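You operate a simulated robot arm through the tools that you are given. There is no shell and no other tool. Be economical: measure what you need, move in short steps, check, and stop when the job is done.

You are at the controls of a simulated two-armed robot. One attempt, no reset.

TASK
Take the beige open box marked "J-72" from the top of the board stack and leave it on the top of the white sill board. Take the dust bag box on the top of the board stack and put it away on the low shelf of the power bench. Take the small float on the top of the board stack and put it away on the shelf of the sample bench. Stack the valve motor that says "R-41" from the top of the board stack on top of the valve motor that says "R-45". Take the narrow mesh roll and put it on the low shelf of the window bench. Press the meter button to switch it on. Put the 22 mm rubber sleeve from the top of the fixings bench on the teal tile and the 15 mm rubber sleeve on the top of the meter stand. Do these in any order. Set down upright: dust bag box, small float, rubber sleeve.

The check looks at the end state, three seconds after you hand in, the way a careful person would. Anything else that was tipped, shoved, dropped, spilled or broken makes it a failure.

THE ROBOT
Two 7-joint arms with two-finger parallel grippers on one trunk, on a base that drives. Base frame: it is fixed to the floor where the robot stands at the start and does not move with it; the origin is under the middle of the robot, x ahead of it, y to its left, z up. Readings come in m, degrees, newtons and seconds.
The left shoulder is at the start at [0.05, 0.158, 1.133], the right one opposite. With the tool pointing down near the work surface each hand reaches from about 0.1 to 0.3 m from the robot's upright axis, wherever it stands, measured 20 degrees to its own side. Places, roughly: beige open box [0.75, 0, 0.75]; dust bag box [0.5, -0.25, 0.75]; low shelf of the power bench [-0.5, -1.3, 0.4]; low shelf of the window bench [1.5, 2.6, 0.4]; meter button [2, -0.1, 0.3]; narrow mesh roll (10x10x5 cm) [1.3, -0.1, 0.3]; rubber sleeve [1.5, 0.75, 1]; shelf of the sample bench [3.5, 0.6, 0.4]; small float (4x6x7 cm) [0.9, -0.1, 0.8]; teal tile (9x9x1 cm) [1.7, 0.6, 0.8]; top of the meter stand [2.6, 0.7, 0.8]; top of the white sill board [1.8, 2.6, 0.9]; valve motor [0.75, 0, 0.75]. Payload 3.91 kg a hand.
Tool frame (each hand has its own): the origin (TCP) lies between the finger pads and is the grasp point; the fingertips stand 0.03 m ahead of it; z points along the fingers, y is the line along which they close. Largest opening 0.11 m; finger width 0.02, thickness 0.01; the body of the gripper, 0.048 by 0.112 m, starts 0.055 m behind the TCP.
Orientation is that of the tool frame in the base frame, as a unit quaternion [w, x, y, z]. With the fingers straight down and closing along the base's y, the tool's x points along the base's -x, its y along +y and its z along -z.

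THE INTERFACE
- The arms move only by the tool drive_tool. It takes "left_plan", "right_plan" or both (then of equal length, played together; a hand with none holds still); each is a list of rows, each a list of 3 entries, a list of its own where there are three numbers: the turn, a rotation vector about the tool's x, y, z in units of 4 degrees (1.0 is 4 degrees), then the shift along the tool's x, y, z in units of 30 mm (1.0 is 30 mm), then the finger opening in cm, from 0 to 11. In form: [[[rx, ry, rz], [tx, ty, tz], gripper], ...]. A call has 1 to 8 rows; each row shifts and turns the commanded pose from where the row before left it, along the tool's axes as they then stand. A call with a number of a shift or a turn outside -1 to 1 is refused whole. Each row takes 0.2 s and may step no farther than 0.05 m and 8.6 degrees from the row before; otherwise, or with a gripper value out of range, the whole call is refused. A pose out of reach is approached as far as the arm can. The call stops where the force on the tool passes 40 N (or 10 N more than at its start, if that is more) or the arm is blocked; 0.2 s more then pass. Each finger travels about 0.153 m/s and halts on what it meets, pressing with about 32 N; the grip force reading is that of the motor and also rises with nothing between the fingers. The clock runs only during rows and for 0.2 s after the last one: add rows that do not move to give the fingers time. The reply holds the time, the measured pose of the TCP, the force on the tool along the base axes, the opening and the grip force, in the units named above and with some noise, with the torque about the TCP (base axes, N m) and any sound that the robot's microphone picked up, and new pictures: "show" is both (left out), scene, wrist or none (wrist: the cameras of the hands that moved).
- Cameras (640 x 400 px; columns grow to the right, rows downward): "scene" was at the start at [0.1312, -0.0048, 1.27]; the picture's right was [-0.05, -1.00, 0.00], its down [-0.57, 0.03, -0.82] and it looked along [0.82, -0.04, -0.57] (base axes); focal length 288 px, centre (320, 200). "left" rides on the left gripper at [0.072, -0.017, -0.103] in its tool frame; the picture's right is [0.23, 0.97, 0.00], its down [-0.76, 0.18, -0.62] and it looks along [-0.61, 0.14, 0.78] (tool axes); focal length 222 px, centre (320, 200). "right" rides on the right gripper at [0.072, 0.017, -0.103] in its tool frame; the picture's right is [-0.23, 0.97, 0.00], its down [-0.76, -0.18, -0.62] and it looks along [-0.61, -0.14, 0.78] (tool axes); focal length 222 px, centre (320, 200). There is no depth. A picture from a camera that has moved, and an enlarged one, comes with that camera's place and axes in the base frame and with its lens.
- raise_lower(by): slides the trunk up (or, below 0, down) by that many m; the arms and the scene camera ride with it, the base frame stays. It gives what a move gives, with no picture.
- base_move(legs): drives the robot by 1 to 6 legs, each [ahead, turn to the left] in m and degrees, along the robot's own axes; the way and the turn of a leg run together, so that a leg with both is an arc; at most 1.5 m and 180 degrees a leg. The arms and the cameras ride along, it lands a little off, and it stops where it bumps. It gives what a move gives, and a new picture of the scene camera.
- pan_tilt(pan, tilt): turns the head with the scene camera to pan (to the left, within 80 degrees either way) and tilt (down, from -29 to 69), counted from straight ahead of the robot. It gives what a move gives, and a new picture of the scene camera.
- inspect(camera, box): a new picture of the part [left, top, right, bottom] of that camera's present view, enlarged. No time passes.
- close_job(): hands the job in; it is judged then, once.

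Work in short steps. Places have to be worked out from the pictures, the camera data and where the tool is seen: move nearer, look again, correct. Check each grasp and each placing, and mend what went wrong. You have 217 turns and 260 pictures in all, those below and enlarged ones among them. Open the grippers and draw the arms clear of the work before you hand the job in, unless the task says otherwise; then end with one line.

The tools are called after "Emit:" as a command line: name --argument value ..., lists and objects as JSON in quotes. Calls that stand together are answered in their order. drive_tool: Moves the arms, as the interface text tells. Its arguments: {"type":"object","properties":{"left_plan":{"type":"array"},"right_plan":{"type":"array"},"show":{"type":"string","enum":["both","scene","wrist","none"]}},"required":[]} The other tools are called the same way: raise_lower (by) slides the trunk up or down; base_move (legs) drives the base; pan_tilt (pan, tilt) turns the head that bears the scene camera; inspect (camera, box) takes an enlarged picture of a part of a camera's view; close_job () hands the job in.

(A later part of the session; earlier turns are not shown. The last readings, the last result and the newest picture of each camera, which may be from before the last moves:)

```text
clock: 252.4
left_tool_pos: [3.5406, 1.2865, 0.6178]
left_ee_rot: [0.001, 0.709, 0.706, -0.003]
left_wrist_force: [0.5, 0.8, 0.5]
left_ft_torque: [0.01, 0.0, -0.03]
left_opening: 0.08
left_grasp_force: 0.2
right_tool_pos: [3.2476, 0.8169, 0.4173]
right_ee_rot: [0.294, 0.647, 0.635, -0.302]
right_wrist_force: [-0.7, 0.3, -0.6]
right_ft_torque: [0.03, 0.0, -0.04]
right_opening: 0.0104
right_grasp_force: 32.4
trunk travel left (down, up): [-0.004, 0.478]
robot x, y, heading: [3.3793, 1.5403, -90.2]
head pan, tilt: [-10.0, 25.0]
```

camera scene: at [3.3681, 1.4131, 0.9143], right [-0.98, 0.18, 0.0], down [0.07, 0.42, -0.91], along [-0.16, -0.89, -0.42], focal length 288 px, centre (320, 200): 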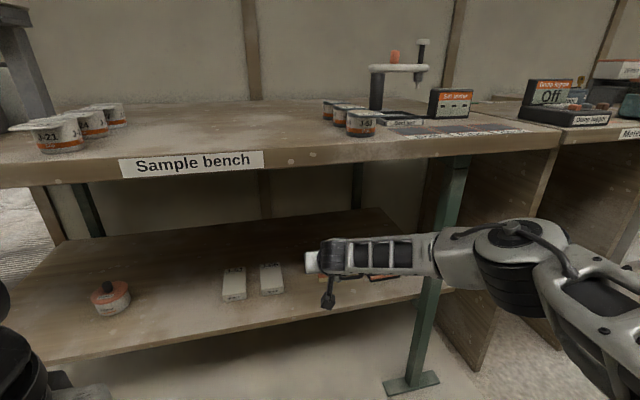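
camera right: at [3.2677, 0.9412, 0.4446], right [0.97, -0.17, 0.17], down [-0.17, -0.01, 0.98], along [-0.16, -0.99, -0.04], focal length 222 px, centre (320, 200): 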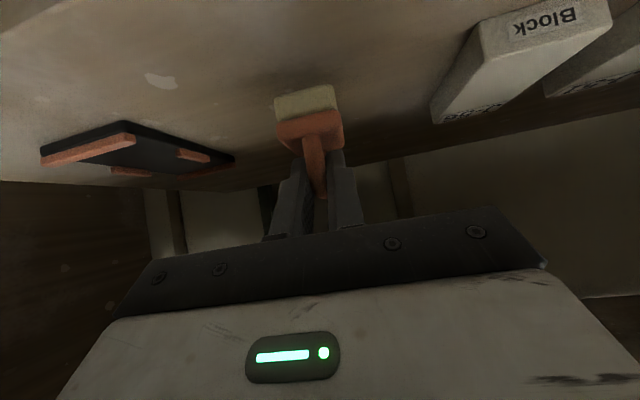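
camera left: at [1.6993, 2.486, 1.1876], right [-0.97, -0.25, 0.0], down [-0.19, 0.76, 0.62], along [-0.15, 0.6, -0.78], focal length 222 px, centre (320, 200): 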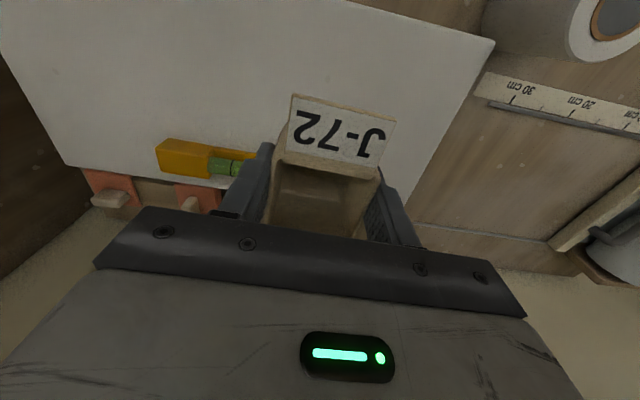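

Emit:
drive_tool --right_plan '[[[0, 0, 0], [0.08, 0, 0.067], 0], [[0, 0, 0], [0.08, 0, 0.067], 0], [[0, 0, 0], [0, 0, 0], 0]]' --show "none"

Emit:
drive_tool --right_plan '[[[0, 0, 0], [0.05, 0, 0.042], 0], [[0, 0, 0], [0.05, 0, 0.042], 0], [[0, 0, 0], [0, 0, 0], 0]]' --show "wrist"

```text
clock: 253.2
left_tool_pos: [3.5412, 1.2873, 0.6175]
left_ee_rot: [0.002, 0.708, 0.706, -0.003]
left_wrist_force: [0.1, -0.7, -0.4]
left_ft_torque: [0.0, 0.01, 0.01]
left_opening: 0.0799
left_grasp_force: 0.1
right_tool_pos: [3.2487, 0.8169, 0.4125]
right_ee_rot: [0.294, 0.648, 0.634, -0.303]
right_wrist_force: [-0.1, -1.2, 4.6]
right_ft_torque: [-0.28, 0.01, -0.02]
right_opening: 0.0102
right_grasp_force: 32.1
trunk travel left (down, up): [-0.004, 0.478]
robot x, y, heading: [3.3845, 1.5457, -90.0]
head pan, tilt: [-10.0, 25.0]
```

```text
clock: 254.0
left_tool_pos: [3.5422, 1.2863, 0.6181]
left_ee_rot: [0.003, 0.708, 0.706, -0.004]
left_wrist_force: [-0.4, -0.3, -0.6]
left_ft_torque: [0.03, -0.01, 0.02]
left_opening: 0.08
left_grasp_force: 0.0
right_tool_pos: [3.2473, 0.8183, 0.4116]
right_ee_rot: [0.295, 0.647, 0.634, -0.304]
right_wrist_force: [-0.3, -2.0, 14.9]
right_ft_torque: [-0.48, 0.01, 0.02]
right_opening: 0.0104
right_grasp_force: 32.4
trunk travel left (down, up): [-0.004, 0.478]
robot x, y, heading: [3.3833, 1.5433, -90.1]
head pan, tilt: [-10.0, 25.0]
camera right: at [3.2675, 0.9412, 0.4211], right [0.97, -0.17, 0.17], down [-0.17, -0.01, 0.98], along [-0.16, -0.99, -0.03], focal length 222 px, centre (320, 200)
```

right: 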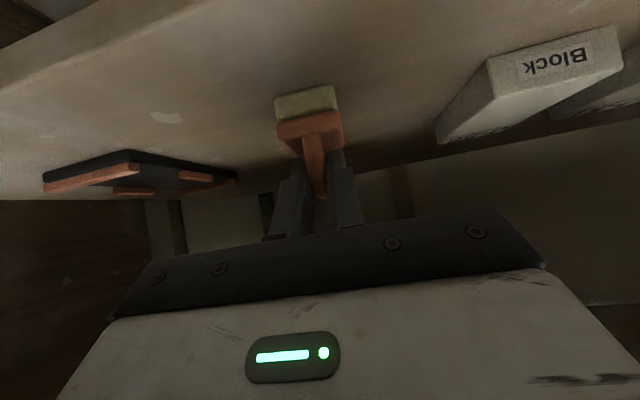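

Contact. I relieve, open gently, and withdraw straight back.

Emit:
drive_tool --right_plan '[[[0, 0, 0], [-0.07, 0, -0.06], 0], [[0, 0, 0], [0, 0, 0], 0], [[0, 0, 0], [0, 0, 0], 3], [[0, 0, 0], [0, 0, 0], 5], [[0, 0, 0], [0, 0, -0.5], 5], [[0, 0, 0], [0.3, 0, -0.8], 5], [[0, 0, 0], [0.5, 0, -0.77], 5], [[0, 0, 0], [0.64, 0, -0.77], 5]]' --show "none"

Emit:
drive_tool --right_plan '[[[0, 0, 0], [0.64, 0, -0.77], 5], [[0, 0, 0], [0.64, 0, -0.77], 5], [[0, 0, 0], [0.64, 0, -0.77], 5], [[0, 0, 0], [0.64, 0, -0.77], 5], [[0, 0, 0], [0.64, 0, -0.77], 5], [[0, 0, 0], [0.64, 0, -0.77], 5]]' --show "both"

```text
clock: 255.8
left_tool_pos: [3.541, 1.2867, 0.6176]
left_ee_rot: [0.001, 0.708, 0.706, -0.003]
left_wrist_force: [0.9, 0.0, 0.3]
left_ft_torque: [0.01, 0.01, -0.03]
left_opening: 0.0802
left_grasp_force: 0.1
right_tool_pos: [3.2492, 0.9107, 0.431]
right_ee_rot: [0.294, 0.648, 0.633, -0.304]
right_wrist_force: [-0.2, -0.4, 0.6]
right_ft_torque: [0.02, -0.01, 0.0]
right_opening: 0.0499
right_grasp_force: 0.0
trunk travel left (down, up): [-0.004, 0.478]
robot x, y, heading: [3.3842, 1.5432, -90.3]
head pan, tilt: [-10.0, 25.0]
```

```text
clock: 257.2
left_tool_pos: [3.5406, 1.2867, 0.6188]
left_ee_rot: [0.001, 0.707, 0.707, -0.003]
left_wrist_force: [-0.2, 0.0, -0.1]
left_ft_torque: [0.0, 0.0, 0.0]
left_opening: 0.0799
left_grasp_force: 0.1
right_tool_pos: [3.2522, 1.091, 0.4336]
right_ee_rot: [0.293, 0.648, 0.635, -0.302]
right_wrist_force: [0.0, 0.4, 0.0]
right_ft_torque: [0.02, -0.01, 0.04]
right_opening: 0.0504
right_grasp_force: 0.1
trunk travel left (down, up): [-0.004, 0.478]
robot x, y, heading: [3.3831, 1.5453, -90.2]
head pan, tilt: [-10.0, 25.0]
camera scene: at [3.3681, 1.4131, 0.9143], right [-0.98, 0.18, 0.0], down [0.07, 0.42, -0.91], along [-0.16, -0.89, -0.42], focal length 288 px, centre (320, 200)
camera right: at [3.2729, 1.2153, 0.4424], right [0.97, -0.17, 0.17], down [-0.17, -0.01, 0.98], along [-0.16, -0.99, -0.04], focal length 222 px, centre (320, 200)
```

scene: 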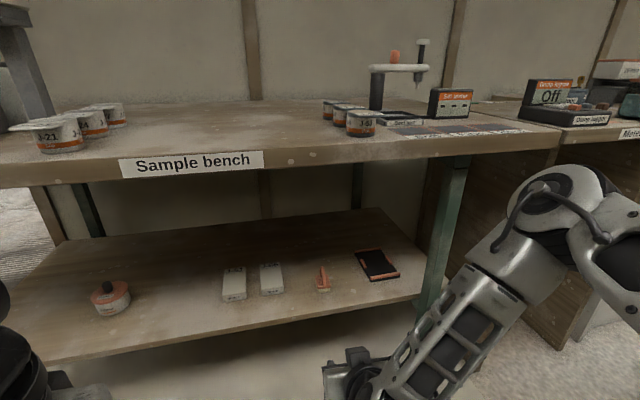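
right: 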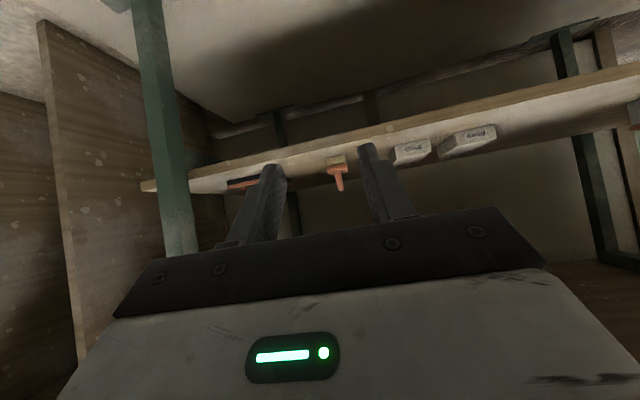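

The float stands upright on the shelf. I raise the trunk, un-pitch the right hand, and drive to the fixings bench.

Emit:
raise_lower --by 0.4

Emit:
drive_tool --right_plan '[[[0, 1, 0], [0, 0, -0.9], 8], [[0, 1, 0], [0, 0, -0.9], 8], [[0, 1, 0], [0, 0, -0.9], 8], [[0, 1, 0], [0, 0, -0.9], 8], [[0, 1, 0], [0, 0, -0.9], 8], [[0, 1, 0], [0, 0, -0.9], 8], [[0, 1, 0], [0, 0, -0.9], 8], [[0, 1, 0], [0, 0, 0], 8]]' --show "none"

Emit:
drive_tool --right_plan '[[[0, 1, 0], [0, 0, 0], 8], [[0, 1, 0], [0, 0, 0], 8], [[0, 1, 0], [0, 0, 0], 8], [[0, 1, 0], [0, 0, 0], 8], [[0, 0.6, 0], [0, 0, 0], 8]]' --show "none"

Emit:
base_move --legs '[[-0.12, 0], [0, -90], [1.5, 0]]'

```text
clock: 261.1
left_tool_pos: [3.5413, 1.2872, 1.0189]
left_ee_rot: [0.001, 0.707, 0.707, -0.003]
left_wrist_force: [0.3, -0.5, -0.5]
left_ft_torque: [0.02, 0.01, 0.0]
left_opening: 0.0797
left_grasp_force: 0.1
right_tool_pos: [3.2539, 1.091, 0.8329]
right_ee_rot: [0.294, 0.648, 0.635, -0.302]
right_wrist_force: [-0.6, 1.0, 0.5]
right_ft_torque: [-0.01, 0.0, 0.02]
right_opening: 0.0503
right_grasp_force: 0.1
trunk travel left (down, up): [-0.404, 0.078]
robot x, y, heading: [3.3812, 1.5417, -90.2]
head pan, tilt: [-10.0, 25.0]
```

```text
clock: 262.9
left_tool_pos: [3.5419, 1.2864, 1.0175]
left_ee_rot: [0.001, 0.708, 0.706, -0.003]
left_wrist_force: [0.1, -0.1, 1.1]
left_ft_torque: [0.0, 0.04, -0.02]
left_opening: 0.0803
left_grasp_force: 0.1
right_tool_pos: [3.2568, 1.2064, 0.9817]
right_ee_rot: [0.106, 0.705, 0.692, -0.111]
right_wrist_force: [-0.5, -0.4, -0.2]
right_ft_torque: [0.01, 0.02, -0.02]
right_opening: 0.0798
right_grasp_force: 0.1
trunk travel left (down, up): [-0.404, 0.078]
robot x, y, heading: [3.3798, 1.5442, -90.3]
head pan, tilt: [-10.0, 25.0]
```

```text
clock: 264.1
left_tool_pos: [3.5413, 1.2872, 1.02]
left_ee_rot: [0.001, 0.708, 0.706, -0.002]
left_wrist_force: [-1.3, 0.3, 0.3]
left_ft_torque: [0.01, -0.01, 0.01]
left_opening: 0.0801
left_grasp_force: 0.0
right_tool_pos: [3.2566, 1.2062, 0.9809]
right_ee_rot: [-0.006, 0.714, 0.7, 0.003]
right_wrist_force: [0.2, 0.6, 0.5]
right_ft_torque: [0.0, -0.03, -0.02]
right_opening: 0.08
right_grasp_force: 0.0
trunk travel left (down, up): [-0.404, 0.078]
robot x, y, heading: [3.3845, 1.545, -90.3]
head pan, tilt: [-10.0, 25.0]
```

```text
clock: 276.2
left_tool_pos: [1.6057, 1.4866, 1.0185]
left_ee_rot: [-0.001, 1.0, 0.009, -0.002]
left_wrist_force: [-0.2, 0.5, -0.1]
left_ft_torque: [0.0, 0.0, -0.02]
left_opening: 0.0801
left_grasp_force: 0.0
right_tool_pos: [1.5217, 1.7683, 0.9797]
right_ee_rot: [-0.002, 1.0, 0.0, 0.006]
right_wrist_force: [-0.1, -0.2, 0.4]
right_ft_torque: [0.01, 0.01, -0.02]
right_opening: 0.0803
right_grasp_force: 0.0
trunk travel left (down, up): [-0.404, 0.078]
robot x, y, heading: [1.8604, 1.6514, -179.1]
head pan, tilt: [-10.0, 25.0]
camera scene: at [1.7328, 1.6647, 1.3143], right [0.16, 0.99, 0.0], down [0.42, -0.07, -0.91], along [-0.9, 0.14, -0.42], focal length 288 px, centre (320, 200)
```

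scene: 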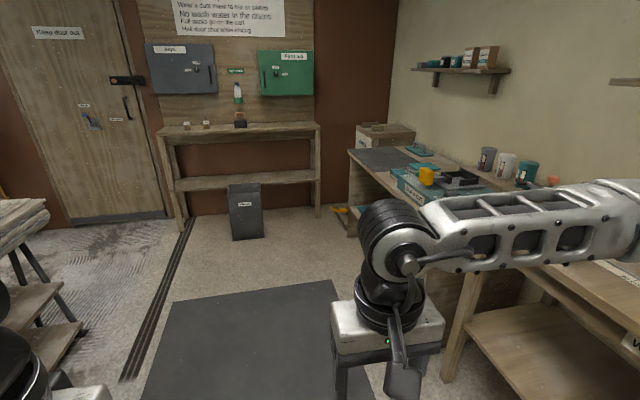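

The bin is unmoved and upright. Now I turn to face the fixings bench.

Emit:
base_move --legs '[[0.1, 0], [0, 89]]'

Emit:
pan_tilt --pan 0 --tilt 33

```text
clock: 281.2
left_tool_pos: [1.9206, 1.3918, 1.0184]
left_ee_rot: [0.001, 0.708, 0.706, -0.003]
left_wrist_force: [0.5, 0.3, -0.3]
left_ft_torque: [0.0, 0.02, 0.01]
left_opening: 0.0803
left_grasp_force: 0.0
right_tool_pos: [1.6353, 1.3114, 0.9801]
right_ee_rot: [-0.005, 0.714, 0.7, 0.002]
right_wrist_force: [-0.4, -0.3, 0.0]
right_ft_torque: [-0.01, -0.01, 0.04]
right_opening: 0.0798
right_grasp_force: 0.0
trunk travel left (down, up): [-0.404, 0.078]
robot x, y, heading: [1.7605, 1.6539, -90.4]
head pan, tilt: [-10.0, 25.0]
camera scene: at [1.7474, 1.5186, 1.3143], right [-0.98, 0.18, 0.0], down [0.07, 0.42, -0.91], along [-0.16, -0.89, -0.42], focal length 288 px, centre (320, 200)
```

scene: 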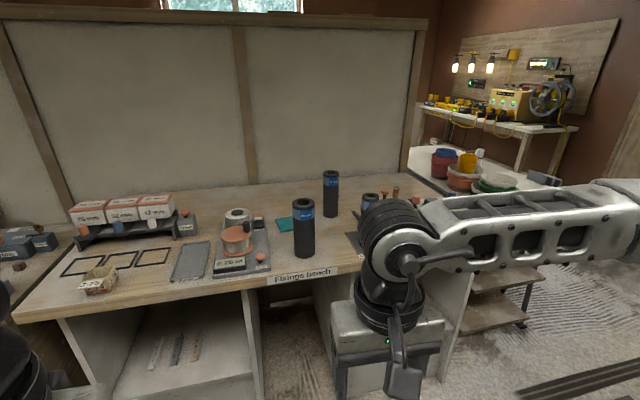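

```text
clock: 281.9
left_tool_pos: [1.9188, 1.3907, 1.0187]
left_ee_rot: [0.002, 0.708, 0.706, -0.002]
left_wrist_force: [-0.8, -0.4, -0.1]
left_ft_torque: [-0.02, 0.03, 0.02]
left_opening: 0.0799
left_grasp_force: 0.1
right_tool_pos: [1.6364, 1.3127, 0.9801]
right_ee_rot: [-0.005, 0.714, 0.7, 0.003]
right_wrist_force: [1.1, -0.2, -0.9]
right_ft_torque: [-0.01, 0.0, 0.01]
right_opening: 0.0799
right_grasp_force: 0.1
trunk travel left (down, up): [-0.404, 0.078]
robot x, y, heading: [1.7606, 1.6493, -90.1]
head pan, tilt: [0.0, 33.0]
camera scene: at [1.7633, 1.5202, 1.3017], right [-1.0, 0.0, 0.0], down [0.0, 0.54, -0.84], along [0.0, -0.84, -0.54], focal length 288 px, centre (320, 200)
```

scene: 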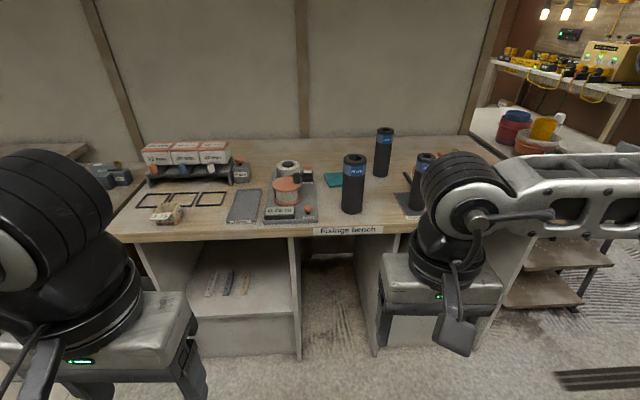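

I enlarge the sleeves area to read labels.

Emit:
inspect --camera "scene" --box '[260, 110, 460, 240]'

```text
3.08 times, centred on (360, 175) of scene
camera zoom: at [1.7633, 1.5202, 1.3017], right [-1.0, 0.0, 0.0], down [0.0, 0.54, -0.84], along [0.0, -0.84, -0.54], focal length 887 px, centre (197, 277)
```

zoom: 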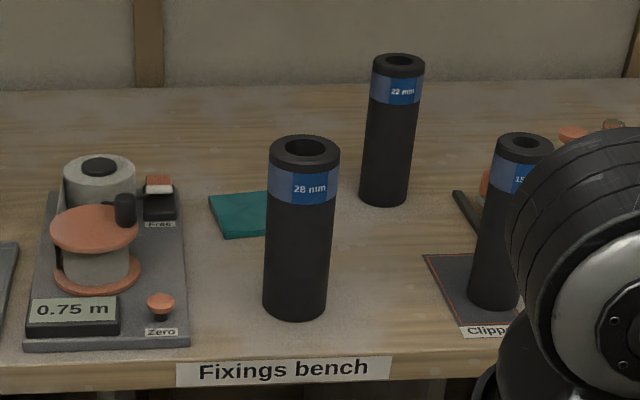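

I see three sleeves: 28 mm (front), 22 mm (behind, ≈(1.55, 0.61)), 15 mm (right, on a mat), and the teal tile ≈(1.70, 0.65). I raise the hands above the tubes and drive closer.

Emit:
raise_lower --by 0.077

Emit:
drive_tool --right_plan '[[[0, 0, 0], [0, 0, -0.9], 8], [[0, 0, 0], [0, 0, -0.9], 8], [[0, 0, 0], [0, 0, -0.9], 8]]' --left_plan '[[[0, 0, 0], [0, 0, -0.6], 8], [[0, 0, 0], [0, 0, -0.6], 8], [[0, 0, 0], [0, 0, -0.6], 8]]' --show "none"

Emit:
base_move --legs '[[0, -8.7], [0.385, 0], [0, 8.7]]'

Emit:
pan_tilt --pan 0 --tilt 42

```text
clock: 283.0
left_tool_pos: [1.9206, 1.3915, 1.0949]
left_ee_rot: [0.001, 0.708, 0.707, -0.003]
left_wrist_force: [-0.5, 0.7, 0.3]
left_ft_torque: [-0.01, -0.03, -0.02]
left_opening: 0.08
left_grasp_force: 0.2
right_tool_pos: [1.6369, 1.3117, 1.0583]
right_ee_rot: [-0.005, 0.714, 0.7, 0.003]
right_wrist_force: [0.3, -0.1, -0.2]
right_ft_torque: [0.01, 0.0, 0.02]
right_opening: 0.0799
right_grasp_force: 0.1
trunk travel left (down, up): [-0.481, 0.001]
robot x, y, heading: [1.7588, 1.6486, -90.4]
head pan, tilt: [0.0, 33.0]
```

```text
clock: 283.8
left_tool_pos: [1.9199, 1.3937, 1.1492]
left_ee_rot: [0.001, 0.708, 0.706, -0.003]
left_wrist_force: [-0.3, -0.6, -0.6]
left_ft_torque: [0.04, 0.02, 0.01]
left_opening: 0.0799
left_grasp_force: 0.1
right_tool_pos: [1.6355, 1.3103, 1.1385]
right_ee_rot: [-0.005, 0.714, 0.7, 0.003]
right_wrist_force: [0.8, 0.0, 0.3]
right_ft_torque: [-0.01, -0.01, -0.05]
right_opening: 0.0803
right_grasp_force: 0.1
trunk travel left (down, up): [-0.481, 0.001]
robot x, y, heading: [1.7602, 1.6512, -89.8]
head pan, tilt: [0.0, 33.0]
```

```text
clock: 287.5
left_tool_pos: [1.8607, 1.0176, 1.1498]
left_ee_rot: [0.001, 0.708, 0.706, -0.003]
left_wrist_force: [-0.1, 0.2, 0.7]
left_ft_torque: [0.03, 0.02, 0.01]
left_opening: 0.0797
left_grasp_force: 0.0
right_tool_pos: [1.5787, 0.9352, 1.1399]
right_ee_rot: [-0.004, 0.715, 0.699, 0.003]
right_wrist_force: [-0.1, -0.4, 0.8]
right_ft_torque: [-0.01, -0.01, 0.01]
right_opening: 0.0802
right_grasp_force: 0.0
trunk travel left (down, up): [-0.481, 0.001]
robot x, y, heading: [1.7049, 1.279, -90.2]
head pan, tilt: [0.0, 33.0]
camera scene: at [1.7048, 1.1457, 1.3787], right [-1.0, 0.0, 0.0], down [0.0, 0.54, -0.84], along [0.0, -0.84, -0.54], focal length 288 px, centre (320, 200)
```

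scene: 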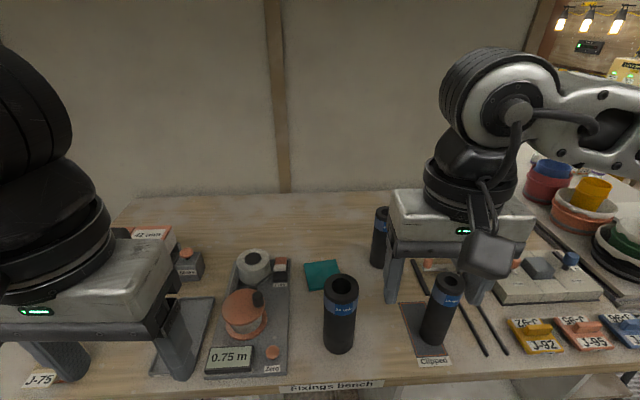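

```text
clock: 288.2
left_tool_pos: [1.8621, 1.0185, 1.1506]
left_ee_rot: [0.002, 0.708, 0.706, -0.003]
left_wrist_force: [0.5, -1.1, -0.5]
left_ft_torque: [-0.01, -0.01, 0.01]
left_opening: 0.0799
left_grasp_force: 0.2
right_tool_pos: [1.5782, 0.9357, 1.1379]
right_ee_rot: [-0.004, 0.714, 0.7, 0.002]
right_wrist_force: [0.3, 0.3, -0.5]
right_ft_torque: [0.0, 0.03, -0.03]
right_opening: 0.08
right_grasp_force: 0.0
trunk travel left (down, up): [-0.481, 0.001]
robot x, y, heading: [1.704, 1.2756, -90.3]
head pan, tilt: [0.0, 42.0]
camera scene: at [1.7044, 1.1511, 1.3651], right [-1.0, 0.0, 0.0], down [0.0, 0.67, -0.74], along [0.0, -0.74, -0.67], focal length 288 px, centre (320, 200)
```

scene: 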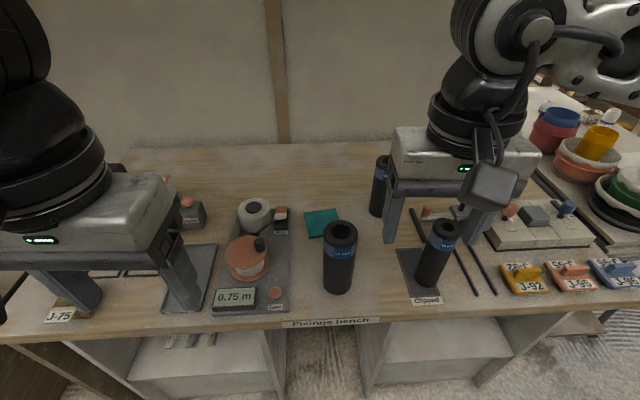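

I move the right hand ahead toward the 22 mm sleeve.

Emit:
drive_tool --right_plan '[[[0, 0, 0], [-1, -0.1, 0], 8], [[0, 0, 0], [-1, -0.1, 0], 8], [[0, 0, 0], [-1, -0.1, 0], 8], [[0, 0, 0], [-1, -0.1, 0], 8], [[0, 0, 0], [-1, -0.1, 0], 8], [[0, 0, 0], [-1, -0.1, 0], 8], [[0, 0, 0], [-1, -0.1, 0], 8], [[0, 0, 0], [-1, -0.1, 0], 8]]' --show "wrist"

```text
clock: 290.0
left_tool_pos: [1.8618, 1.0184, 1.1502]
left_ee_rot: [0.002, 0.708, 0.706, -0.003]
left_wrist_force: [0.2, -0.3, -0.5]
left_ft_torque: [0.0, 0.0, 0.02]
left_opening: 0.0798
left_grasp_force: 0.1
right_tool_pos: [1.5493, 0.6956, 1.1353]
right_ee_rot: [-0.006, 0.714, 0.7, 0.002]
right_wrist_force: [0.0, 0.4, 0.7]
right_ft_torque: [-0.01, 0.02, 0.01]
right_opening: 0.0798
right_grasp_force: 0.0
trunk travel left (down, up): [-0.481, 0.001]
robot x, y, heading: [1.7055, 1.2748, -90.5]
head pan, tilt: [0.0, 42.0]
camera right: at [1.5673, 0.7644, 1.2377], right [0.97, -0.25, -0.01], down [-0.19, -0.76, 0.62], along [-0.16, -0.6, -0.79], focal length 222 px, centre (320, 200)
```

right: 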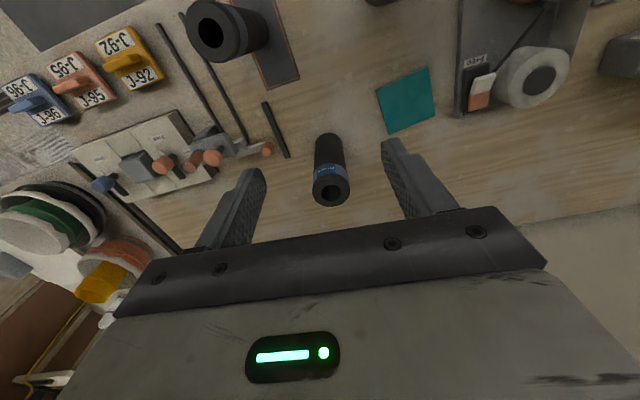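

The 22 mm sleeve is at ≈(1.536, 0.578), top z≈0.98. I drive 5 cm closer and move the hand over it.

Emit:
base_move --legs '[[0.05, 0]]'

Emit:
drive_tool --right_plan '[[[0, 0, 0], [-0.75, -0.14, 0.5], 8], [[0, 0, 0], [-0.75, -0.14, 0.5], 8], [[0, 0, 0], [-0.75, -0.14, 0.5], 8]]' --show "wrist"

```text
clock: 290.9
left_tool_pos: [1.8616, 0.9664, 1.1495]
left_ee_rot: [0.001, 0.708, 0.706, -0.002]
left_wrist_force: [0.4, -0.3, -0.7]
left_ft_torque: [0.04, 0.02, 0.0]
left_opening: 0.08
left_grasp_force: 0.0
right_tool_pos: [1.5494, 0.6453, 1.1344]
right_ee_rot: [-0.005, 0.715, 0.699, 0.002]
right_wrist_force: [0.2, -0.9, -0.1]
right_ft_torque: [0.01, -0.02, -0.03]
right_opening: 0.0797
right_grasp_force: 0.1
trunk travel left (down, up): [-0.481, 0.001]
robot x, y, heading: [1.7018, 1.2248, -90.5]
head pan, tilt: [0.0, 42.0]
camera scene: at [1.7042, 1.1002, 1.3649], right [-1.0, 0.0, 0.0], down [0.0, 0.67, -0.74], along [0.0, -0.74, -0.67], focal length 288 px, centre (320, 200)
```

scene: 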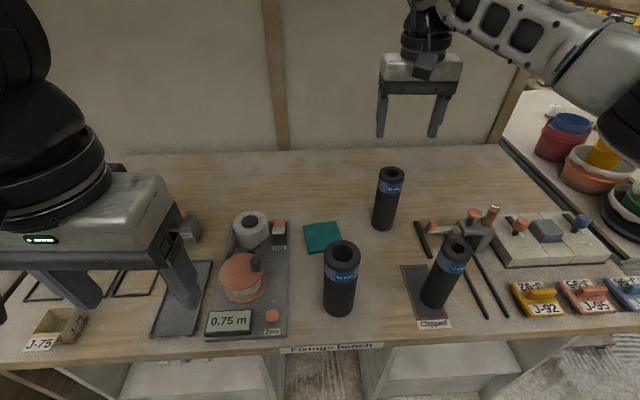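

```text
clock: 291.7
left_tool_pos: [1.8594, 0.9692, 1.1491]
left_ee_rot: [0.002, 0.708, 0.706, -0.002]
left_wrist_force: [-0.7, 0.2, 0.2]
left_ft_torque: [-0.05, 0.02, 0.01]
left_opening: 0.0801
left_grasp_force: 0.0
right_tool_pos: [1.5315, 0.5969, 1.0947]
right_ee_rot: [-0.005, 0.714, 0.7, 0.002]
right_wrist_force: [-1.3, 0.9, 0.2]
right_ft_torque: [-0.01, -0.02, 0.02]
right_opening: 0.0801
right_grasp_force: 0.1
right hand out of reach, approached as far as the arm can: row 3
trunk travel left (down, up): [-0.481, 0.001]
robot x, y, heading: [1.7012, 1.2296, -90.5]
head pan, tilt: [0.0, 42.0]
camera right: at [1.5507, 0.6657, 1.1974], right [0.97, -0.25, -0.01], down [-0.19, -0.76, 0.62], along [-0.16, -0.6, -0.79], focal length 222 px, centre (320, 200)
```

right: 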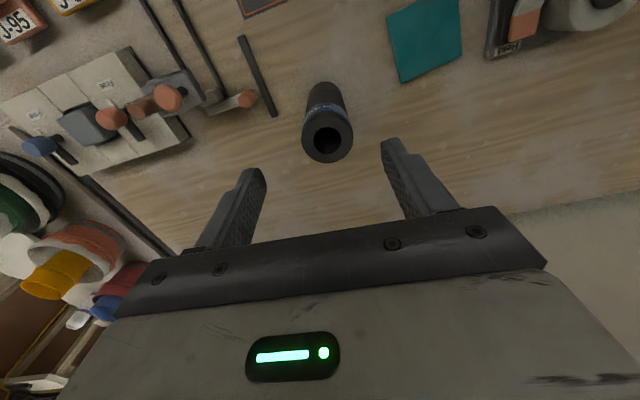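

Refined: sleeve ≈(1.536, 0.577). I descend to just above it while moving forward.

Emit:
drive_tool --right_plan '[[[0, 0, 0], [0, 0.07, 0.8], 8], [[0, 0, 0], [-0.3, 0.07, 0.8], 8], [[0, 0, 0], [-0.3, 0, 0.4], 8], [[0, 0, 0], [0, 0, 0], 8]]' --show "wrist"

```text
clock: 292.7
left_tool_pos: [1.8608, 0.9674, 1.1488]
left_ee_rot: [0.001, 0.708, 0.706, -0.003]
left_wrist_force: [0.1, -0.7, -0.2]
left_ft_torque: [0.01, 0.0, -0.01]
left_opening: 0.0799
left_grasp_force: 0.0
right_tool_pos: [1.5321, 0.5945, 1.0402]
right_ee_rot: [-0.004, 0.715, 0.699, 0.002]
right_wrist_force: [-0.9, 0.7, 0.2]
right_ft_torque: [0.01, 0.01, 0.0]
right_opening: 0.0805
right_grasp_force: 0.1
right hand out of reach, approached as far as the arm can: row 2, 3
trunk travel left (down, up): [-0.481, 0.001]
robot x, y, heading: [1.7039, 1.2246, -90.4]
head pan, tilt: [0.0, 42.0]
camera right: at [1.552, 0.6635, 1.1419], right [0.97, -0.25, -0.01], down [-0.19, -0.76, 0.62], along [-0.16, -0.6, -0.79], focal length 222 px, centre (320, 200)
```

right: 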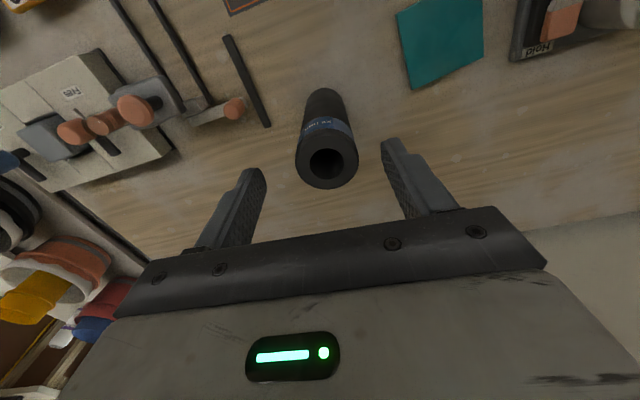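

Arm is at its limit; I drive 2.5 cm closer (fingers are above the sleeve).

Emit:
base_move --legs '[[0.025, 0]]'

Emit:
drive_tool --right_plan '[[[0, 0, 0], [0.1, 0, 0], 8], [[0, 0, 0], [0, 0, 0], 8]]' --show "wrist"

```text
clock: 293.6
left_tool_pos: [1.8605, 0.9418, 1.1492]
left_ee_rot: [0.001, 0.708, 0.706, -0.003]
left_wrist_force: [-0.4, -0.7, -0.3]
left_ft_torque: [0.03, -0.01, 0.01]
left_opening: 0.0799
left_grasp_force: 0.0
right_tool_pos: [1.5327, 0.5683, 1.0394]
right_ee_rot: [-0.005, 0.715, 0.699, 0.003]
right_wrist_force: [-0.5, -0.7, 0.1]
right_ft_torque: [0.0, -0.01, -0.02]
right_opening: 0.08
right_grasp_force: 0.1
trunk travel left (down, up): [-0.481, 0.001]
robot x, y, heading: [1.6997, 1.2009, -90.4]
head pan, tilt: [0.0, 42.0]
camera scene: at [1.7042, 1.0753, 1.3649], right [-1.0, 0.0, 0.0], down [0.0, 0.67, -0.74], along [0.0, -0.74, -0.67], focal length 288 px, centre (320, 200)
```

scene: 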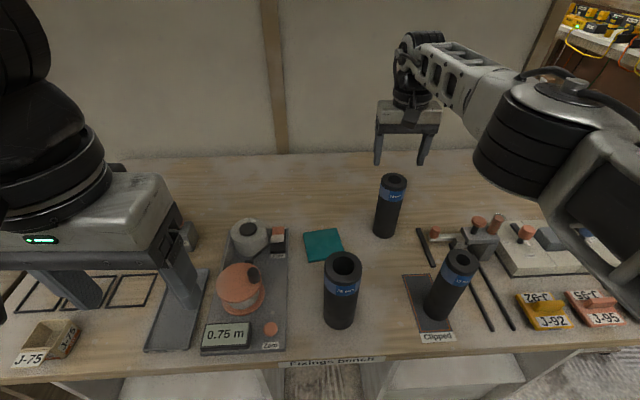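

```text
clock: 294.1
left_tool_pos: [1.8606, 0.943, 1.1501]
left_ee_rot: [0.001, 0.708, 0.706, -0.003]
left_wrist_force: [-0.2, 0.0, 0.0]
left_ft_torque: [-0.01, -0.03, 0.01]
left_opening: 0.0798
left_grasp_force: 0.0
right_tool_pos: [1.5333, 0.5717, 1.0378]
right_ee_rot: [-0.004, 0.715, 0.699, 0.003]
right_wrist_force: [-0.6, -0.5, 0.7]
right_ft_torque: [-0.02, 0.02, -0.01]
right_opening: 0.0801
right_grasp_force: 0.0
trunk travel left (down, up): [-0.481, 0.001]
robot x, y, heading: [1.7019, 1.2044, -90.2]
head pan, tilt: [0.0, 42.0]
camera right: at [1.5523, 0.6416, 1.1422], right [0.97, -0.25, -0.01], down [-0.19, -0.76, 0.62], along [-0.16, -0.6, -0.79], focal length 222 px, centre (320, 200)
```

right: 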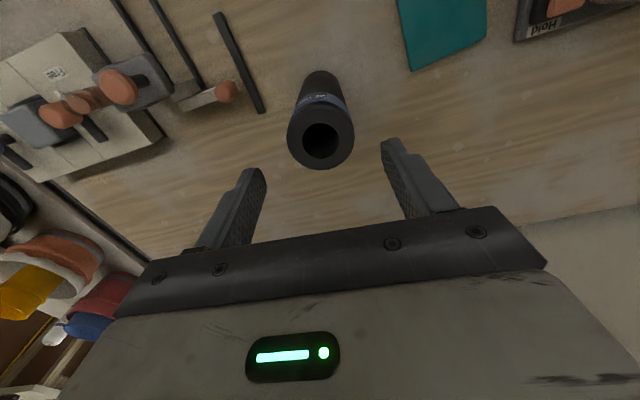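

Sleeve centre confirmed at (1.536, 0.577). I descend to z≈0.938 and close.

Emit:
drive_tool --right_plan '[[[0, 0, 0], [0.17, 0.1, 0.5], 8], [[0, 0, 0], [0, 0, 0.95], 8], [[0, 0, 0], [0, 0, 0.95], 8], [[0, 0, 0], [0, 0, 0.9], 8], [[0, 0, 0], [0, 0, 0], 5], [[0, 0, 0], [0, 0, 0], 3.5], [[0, 0, 0], [0, 0, 0], 3], [[0, 0, 0], [0, 0, 0], 3]]' --show "wrist"

```text
clock: 295.9
left_tool_pos: [1.8609, 0.9426, 1.1502]
left_ee_rot: [0.001, 0.708, 0.706, -0.003]
left_wrist_force: [0.1, 0.5, 0.9]
left_ft_torque: [-0.01, -0.02, 0.0]
left_opening: 0.08
left_grasp_force: 0.2
right_tool_pos: [1.5367, 0.5792, 0.9399]
right_ee_rot: [-0.003, 0.715, 0.699, 0.003]
right_wrist_force: [-0.2, -0.3, -0.5]
right_ft_torque: [0.01, 0.0, -0.01]
right_opening: 0.0551
right_grasp_force: 32.2
trunk travel left (down, up): [-0.481, 0.001]
robot x, y, heading: [1.7022, 1.2002, -90.5]
head pan, tilt: [0.0, 42.0]
camera right: at [1.5543, 0.6487, 1.0437], right [0.97, -0.25, -0.01], down [-0.19, -0.76, 0.62], along [-0.16, -0.6, -0.79], focal length 222 px, centre (320, 200)
```

right: 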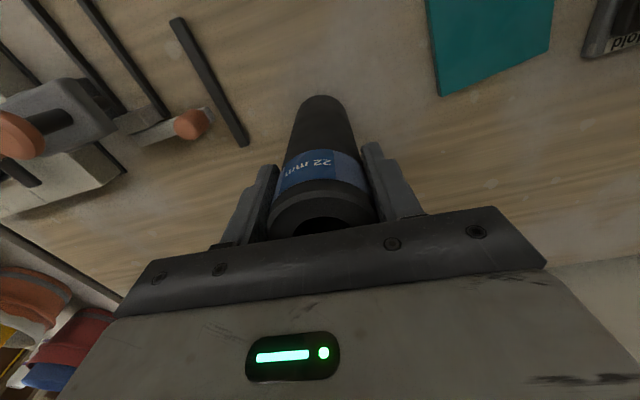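

22 mm sleeve gripped. I lift 5 cm and shift over the teal tile at ≈(1.693, 0.629).

Emit:
drive_tool --right_plan '[[[0, 0, 0], [0, 0, -0.5], 3], [[0, 0, 0], [0, 0, -0.6], 3], [[0, 0, 0], [0, 0, -0.6], 3], [[0, 0, 0], [0.5, 0.9, 0], 3], [[0, 0, 0], [0.5, 0.9, 0], 3], [[0, 0, 0], [0.4, 0.9, 0], 3], [[0, 0, 0], [0.3, 0.9, 0], 3], [[0, 0, 0], [0, 0.9, 0], 3]]' --show "both"

```text
clock: 297.8
left_tool_pos: [1.8603, 0.944, 1.1488]
left_ee_rot: [0.002, 0.708, 0.706, -0.003]
left_wrist_force: [-0.2, -0.5, 0.1]
left_ft_torque: [-0.02, -0.01, -0.02]
left_opening: 0.08
left_grasp_force: 0.1
right_tool_pos: [1.6755, 0.6241, 0.9767]
right_ee_rot: [-0.005, 0.716, 0.698, 0.004]
right_wrist_force: [0.9, -0.4, -1.0]
right_ft_torque: [-0.04, -0.01, 0.03]
right_opening: 0.0548
right_grasp_force: 31.9
right hand out of reach, approached as far as the arm can: row 1, 2
trunk travel left (down, up): [-0.481, 0.001]
robot x, y, heading: [1.7035, 1.2005, -90.1]
head pan, tilt: [0.0, 42.0]
camera scene: at [1.7049, 1.0766, 1.365], right [-1.0, 0.0, 0.0], down [0.0, 0.67, -0.74], along [0.0, -0.74, -0.67], focal length 288 px, centre (320, 200)
camera right: at [1.6939, 0.6922, 1.0805], right [0.97, -0.25, -0.01], down [-0.19, -0.76, 0.62], along [-0.16, -0.6, -0.79], focal length 222 px, centre (320, 200)
```

scene: 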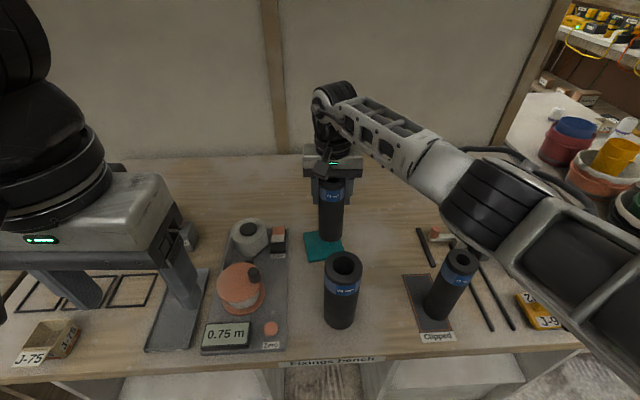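
right: 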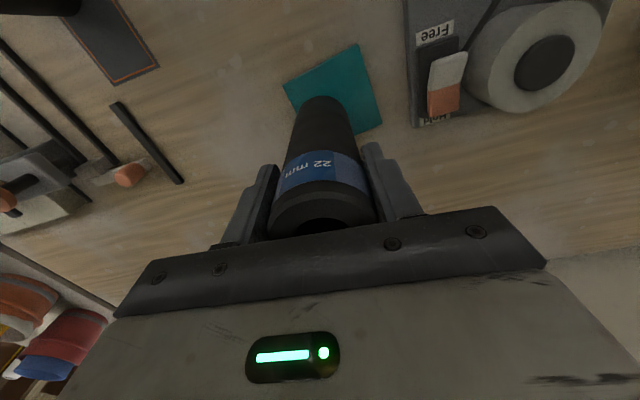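

Tile centre ≈(1.693, 0.625). I shift 17 mm left, then lower gently.

Emit:
drive_tool --right_plan '[[[0, 0, 0], [0, 0.57, 0], 3], [[0, 0, 0], [0, 0, 0.3], 3], [[0, 0, 0], [0, 0, 0.2], 3], [[0, 0, 0], [0, 0, 0.1], 3], [[0, 0, 0], [0, 0, 0], 3]]' --show "scene"

```text
clock: 298.9
left_tool_pos: [1.8611, 0.9438, 1.1498]
left_ee_rot: [0.002, 0.708, 0.706, -0.002]
left_wrist_force: [0.3, 0.2, -0.5]
left_ft_torque: [0.0, 0.01, 0.0]
left_opening: 0.0802
left_grasp_force: 0.0
right_tool_pos: [1.6917, 0.6227, 0.9611]
right_ee_rot: [-0.005, 0.714, 0.7, 0.001]
right_wrist_force: [0.3, -0.5, -0.7]
right_ft_torque: [0.0, -0.02, 0.02]
right_opening: 0.0548
right_grasp_force: 31.8
trunk travel left (down, up): [-0.481, 0.001]
robot x, y, heading: [1.7028, 1.2003, -90.1]
head pan, tilt: [0.0, 42.0]
camera scene: at [1.7042, 1.0765, 1.3651], right [-1.0, 0.0, 0.0], down [0.0, 0.67, -0.74], along [0.0, -0.74, -0.67], focal length 288 px, centre (320, 200)
```

scene: 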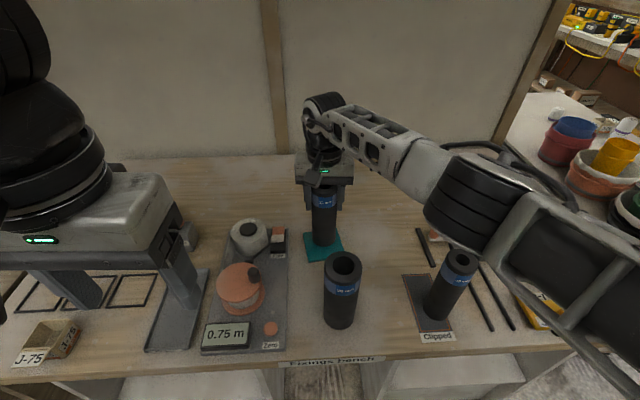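

Emit:
drive_tool --right_plan '[[[0, 0, 0], [0, 0, 0.12], 3], [[0, 0, 0], [0, 0, 0.1], 3], [[0, 0, 0], [0, 0, 0.08], 3], [[0, 0, 0], [0, 0, 0], 3]]' --show "wrist"

Emit:
inspect --camera "scene" --box '[270, 150, 390, 270]'

```text
clock: 299.9
left_tool_pos: [1.8603, 0.944, 1.1495]
left_ee_rot: [0.002, 0.708, 0.706, -0.004]
left_wrist_force: [0.4, 0.7, -0.3]
left_ft_torque: [0.03, 0.0, -0.02]
left_opening: 0.0802
left_grasp_force: 0.0
right_tool_pos: [1.6908, 0.6235, 0.9522]
right_ee_rot: [-0.004, 0.715, 0.699, 0.002]
right_wrist_force: [0.0, 0.1, 0.2]
right_ft_torque: [-0.04, 0.01, -0.02]
right_opening: 0.055
right_grasp_force: 31.8
trunk travel left (down, up): [-0.481, 0.001]
robot x, y, heading: [1.7007, 1.1992, -89.9]
head pan, tilt: [0.0, 42.0]
camera right: at [1.7089, 0.6922, 1.0547], right [0.97, -0.25, -0.01], down [-0.19, -0.76, 0.62], along [-0.16, -0.6, -0.79], focal length 222 px, centre (320, 200)
```

right: 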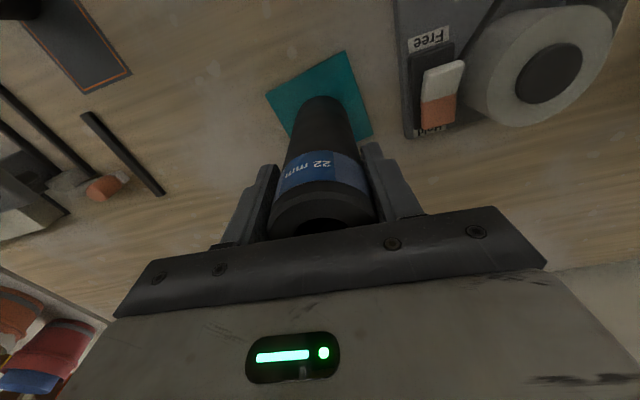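

```text
3.33 times, centred on (330, 210) of scene
camera zoom: at [1.7042, 1.0765, 1.3651], right [-1.0, 0.0, 0.0], down [0.0, 0.67, -0.74], along [0.0, -0.74, -0.67], focal length 961 px, centre (287, 167)
```

zoom: 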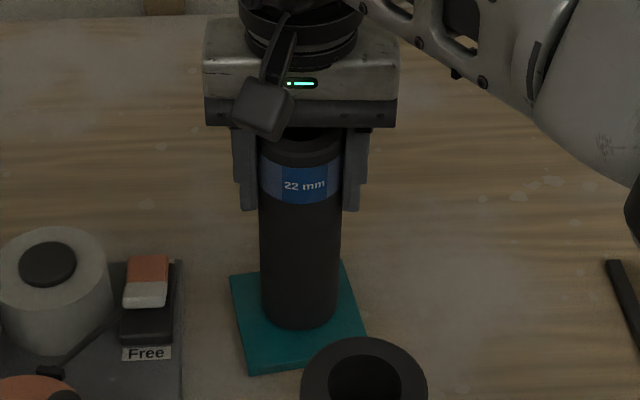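

Well centred on the tile. I lower the last couple of millimetres.

Emit:
drive_tool --right_plan '[[[0, 0, 0], [0, 0, 0.08], 3], [[0, 0, 0], [0, 0, 0.06], 3], [[0, 0, 0], [0, 0, 0], 3]]' --show "none"

```text
clock: 300.8
left_tool_pos: [1.8603, 0.944, 1.1504]
left_ee_rot: [0.002, 0.708, 0.706, -0.003]
left_wrist_force: [0.2, -0.1, -0.2]
left_ft_torque: [-0.02, 0.0, 0.02]
left_opening: 0.0801
left_grasp_force: 0.0
right_tool_pos: [1.6898, 0.6235, 0.9509]
right_ee_rot: [-0.003, 0.715, 0.699, 0.001]
right_wrist_force: [-2.6, 0.0, 12.9]
right_ft_torque: [0.1, 0.23, -0.03]
right_opening: 0.0547
right_grasp_force: 31.4
trunk travel left (down, up): [-0.481, 0.001]
robot x, y, heading: [1.7014, 1.1984, -90.4]
head pan, tilt: [0.0, 42.0]
```

Contact. I ease off 2 mm, open, and rise straight up.

Emit:
drive_tool --right_plan '[[[0, 0, 0], [0, 0, -0.07], 3], [[0, 0, 0], [0, 0, 0], 3], [[0, 0, 0], [0, 0, 0], 7], [[0, 0, 0], [0, 0, 0], 8.5], [[0, 0, 0], [0, 0, -0.5], 8.5], [[0, 0, 0], [0, 0, -0.9], 8.5], [[0, 0, 0], [0, 0, -0.9], 8.5], [[0, 0, 0], [0, 0, -0.9], 8.5]]' --show "scene"

```text
clock: 302.6
left_tool_pos: [1.8622, 0.9428, 1.1496]
left_ee_rot: [0.002, 0.708, 0.706, -0.003]
left_wrist_force: [-1.1, 0.1, 0.3]
left_ft_torque: [0.04, 0.0, 0.01]
left_opening: 0.08
left_grasp_force: 0.1
right_tool_pos: [1.6923, 0.6233, 1.0457]
right_ee_rot: [-0.005, 0.716, 0.699, 0.003]
right_wrist_force: [-0.5, 0.1, 0.6]
right_ft_torque: [-0.03, 0.0, 0.0]
right_opening: 0.0851
right_grasp_force: 0.0
trunk travel left (down, up): [-0.481, 0.001]
robot x, y, heading: [1.7031, 1.2048, -90.5]
head pan, tilt: [0.0, 42.0]
camera scene: at [1.7041, 1.0768, 1.3651], right [-1.0, 0.0, 0.0], down [0.0, 0.67, -0.74], along [0.0, -0.74, -0.67], focal length 288 px, centre (320, 200)
```

scene: 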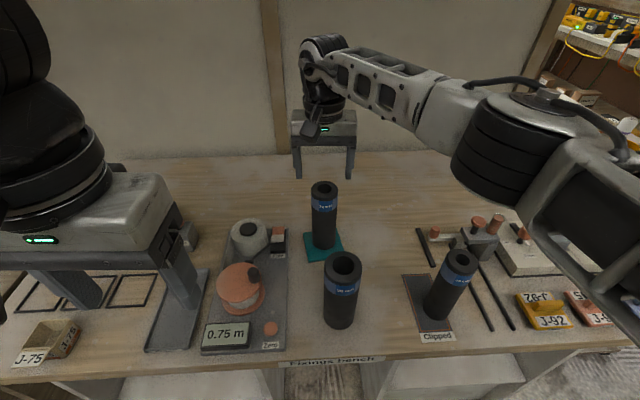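

The 22 mm sleeve stands on the tile. Now I move the right hand over the 15 mm sleeve at ≈(1.475, 0.797).

Emit:
drive_tool --right_plan '[[[0, 0, 0], [0, -0.9, -0.4], 8.5], [[0, 0, 0], [0.8, -0.9, -0.4], 8.5], [[0, 0, 0], [0.8, -0.9, -0.4], 8.5], [[0, 0, 0], [0.8, -0.9, 0], 8.5], [[0, 0, 0], [0.8, -0.9, 0], 8.5], [[0, 0, 0], [0.8, -0.9, 0], 8.5], [[0, 0, 0], [0.9, -0.9, 0], 8.5], [[0, 0, 0], [0.9, -0.9, 0], 8.5]]' --show "both"

```text
clock: 304.4
left_tool_pos: [1.8598, 0.9439, 1.1511]
left_ee_rot: [0.002, 0.708, 0.706, -0.003]
left_wrist_force: [-0.8, -0.4, -0.1]
left_ft_torque: [-0.02, 0.01, 0.0]
left_opening: 0.08
left_grasp_force: 0.2
right_tool_pos: [1.4774, 0.7997, 1.0858]
right_ee_rot: [-0.005, 0.715, 0.699, 0.002]
right_wrist_force: [-0.7, 0.4, 0.3]
right_ft_torque: [0.03, -0.01, -0.01]
right_opening: 0.0848
right_grasp_force: 0.1
trunk travel left (down, up): [-0.481, 0.001]
robot x, y, heading: [1.7012, 1.2014, -90.1]
head pan, tilt: [0.0, 42.0]
camera scene: at [1.7037, 1.0771, 1.3651], right [-1.0, 0.0, 0.0], down [0.0, 0.67, -0.74], along [0.0, -0.74, -0.67], focal length 288 px, centre (320, 200)
camera right: at [1.4962, 0.8701, 1.1877], right [0.97, -0.25, -0.01], down [-0.19, -0.76, 0.62], along [-0.16, -0.6, -0.79], focal length 222 px, centre (320, 200)
```

scene: 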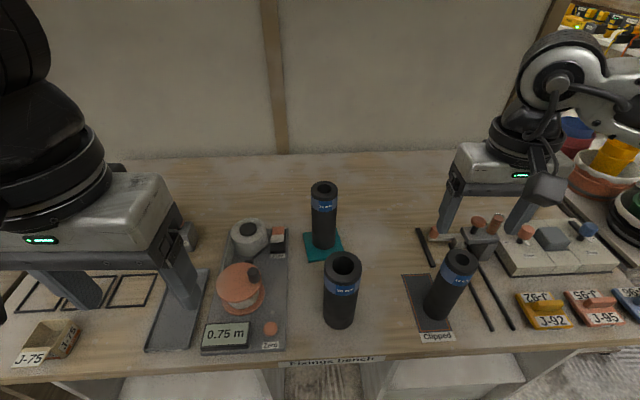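
right: 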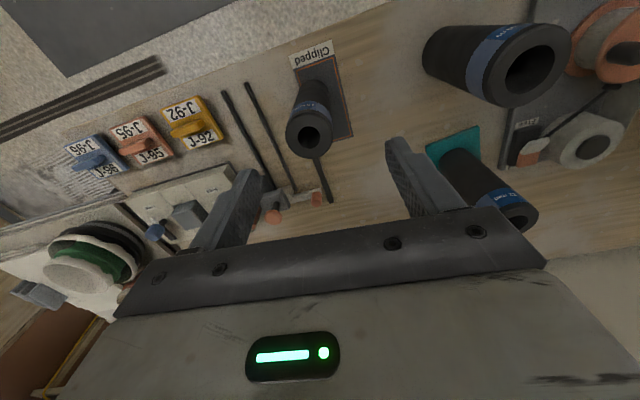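

15 mm sleeve top at ≈(1.467, 0.795). I correct, descend and close.

Emit:
drive_tool --right_plan '[[[0, 0, 0], [-0.13, -0.33, 0], 8.5], [[0, 0, 0], [0, 0, 0.95], 8.5], [[0, 0, 0], [0, 0, 0.95], 8.5], [[0, 0, 0], [0, 0, 0], 8.5]]' --show "wrist"

```text
clock: 305.4
left_tool_pos: [1.8614, 0.9444, 1.1495]
left_ee_rot: [0.002, 0.708, 0.706, -0.003]
left_wrist_force: [-0.4, -0.3, 0.6]
left_ft_torque: [0.01, -0.02, -0.02]
left_opening: 0.08
left_grasp_force: 0.1
right_tool_pos: [1.4667, 0.7969, 1.0282]
right_ee_rot: [-0.005, 0.715, 0.699, 0.002]
right_wrist_force: [0.0, 0.1, 0.2]
right_ft_torque: [0.0, -0.01, 0.0]
right_opening: 0.085
right_grasp_force: 0.0
trunk travel left (down, up): [-0.481, 0.001]
robot x, y, heading: [1.7006, 1.2018, -90.3]
head pan, tilt: [0.0, 42.0]
camera right: at [1.4852, 0.8665, 1.1297], right [0.97, -0.25, -0.01], down [-0.19, -0.76, 0.62], along [-0.16, -0.6, -0.79], focal length 222 px, centre (320, 200)
```

right: 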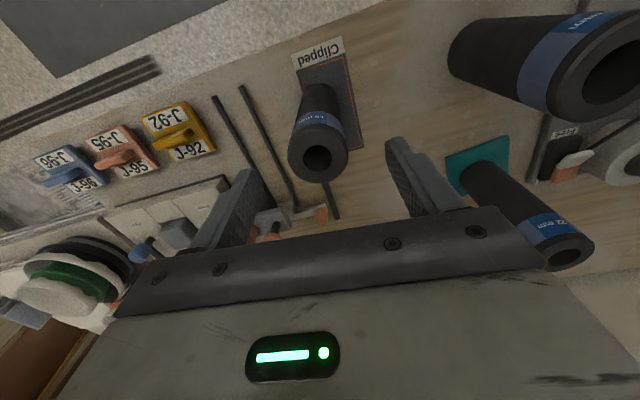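

Emit:
drive_tool --right_plan '[[[0, 0, 0], [-0.2, -0.1, 0.5], 8.5], [[0, 0, 0], [0, 0, 0.9], 8.5], [[0, 0, 0], [0, 0, 0.9], 8.5], [[0, 0, 0], [0, 0, 0.6], 8.5], [[0, 0, 0], [0, 0, 0], 5], [[0, 0, 0], [0, 0, 0], 3.5], [[0, 0, 0], [0, 0, 0], 3], [[0, 0, 0], [0, 0, 0], 3]]' --show "wrist"

```text
clock: 307.1
left_tool_pos: [1.8596, 0.9446, 1.1491]
left_ee_rot: [0.002, 0.709, 0.706, -0.003]
left_wrist_force: [-0.2, -0.1, -1.3]
left_ft_torque: [0.03, 0.04, -0.05]
left_opening: 0.08
left_grasp_force: 0.1
right_tool_pos: [1.4644, 0.7917, 0.9411]
right_ee_rot: [-0.005, 0.715, 0.699, 0.003]
right_wrist_force: [0.4, -0.3, 0.3]
right_ft_torque: [-0.02, -0.03, -0.02]
right_opening: 0.0488
right_grasp_force: 32.1
trunk travel left (down, up): [-0.481, 0.001]
robot x, y, heading: [1.7045, 1.2005, -90.4]
head pan, tilt: [0.0, 42.0]
camera right: at [1.483, 0.861, 1.0425], right [0.97, -0.25, -0.01], down [-0.19, -0.76, 0.62], along [-0.16, -0.6, -0.79], focal length 222 px, centre (320, 200)
```

right: 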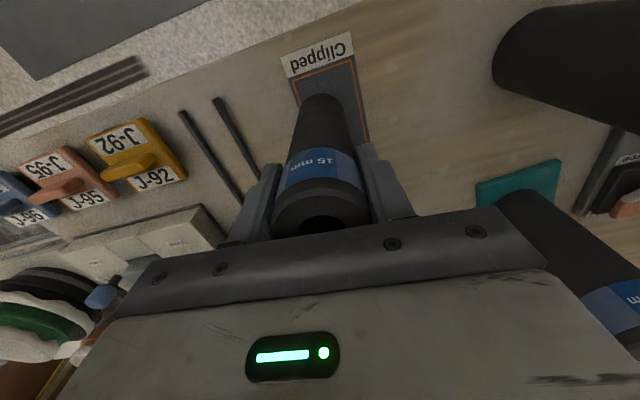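

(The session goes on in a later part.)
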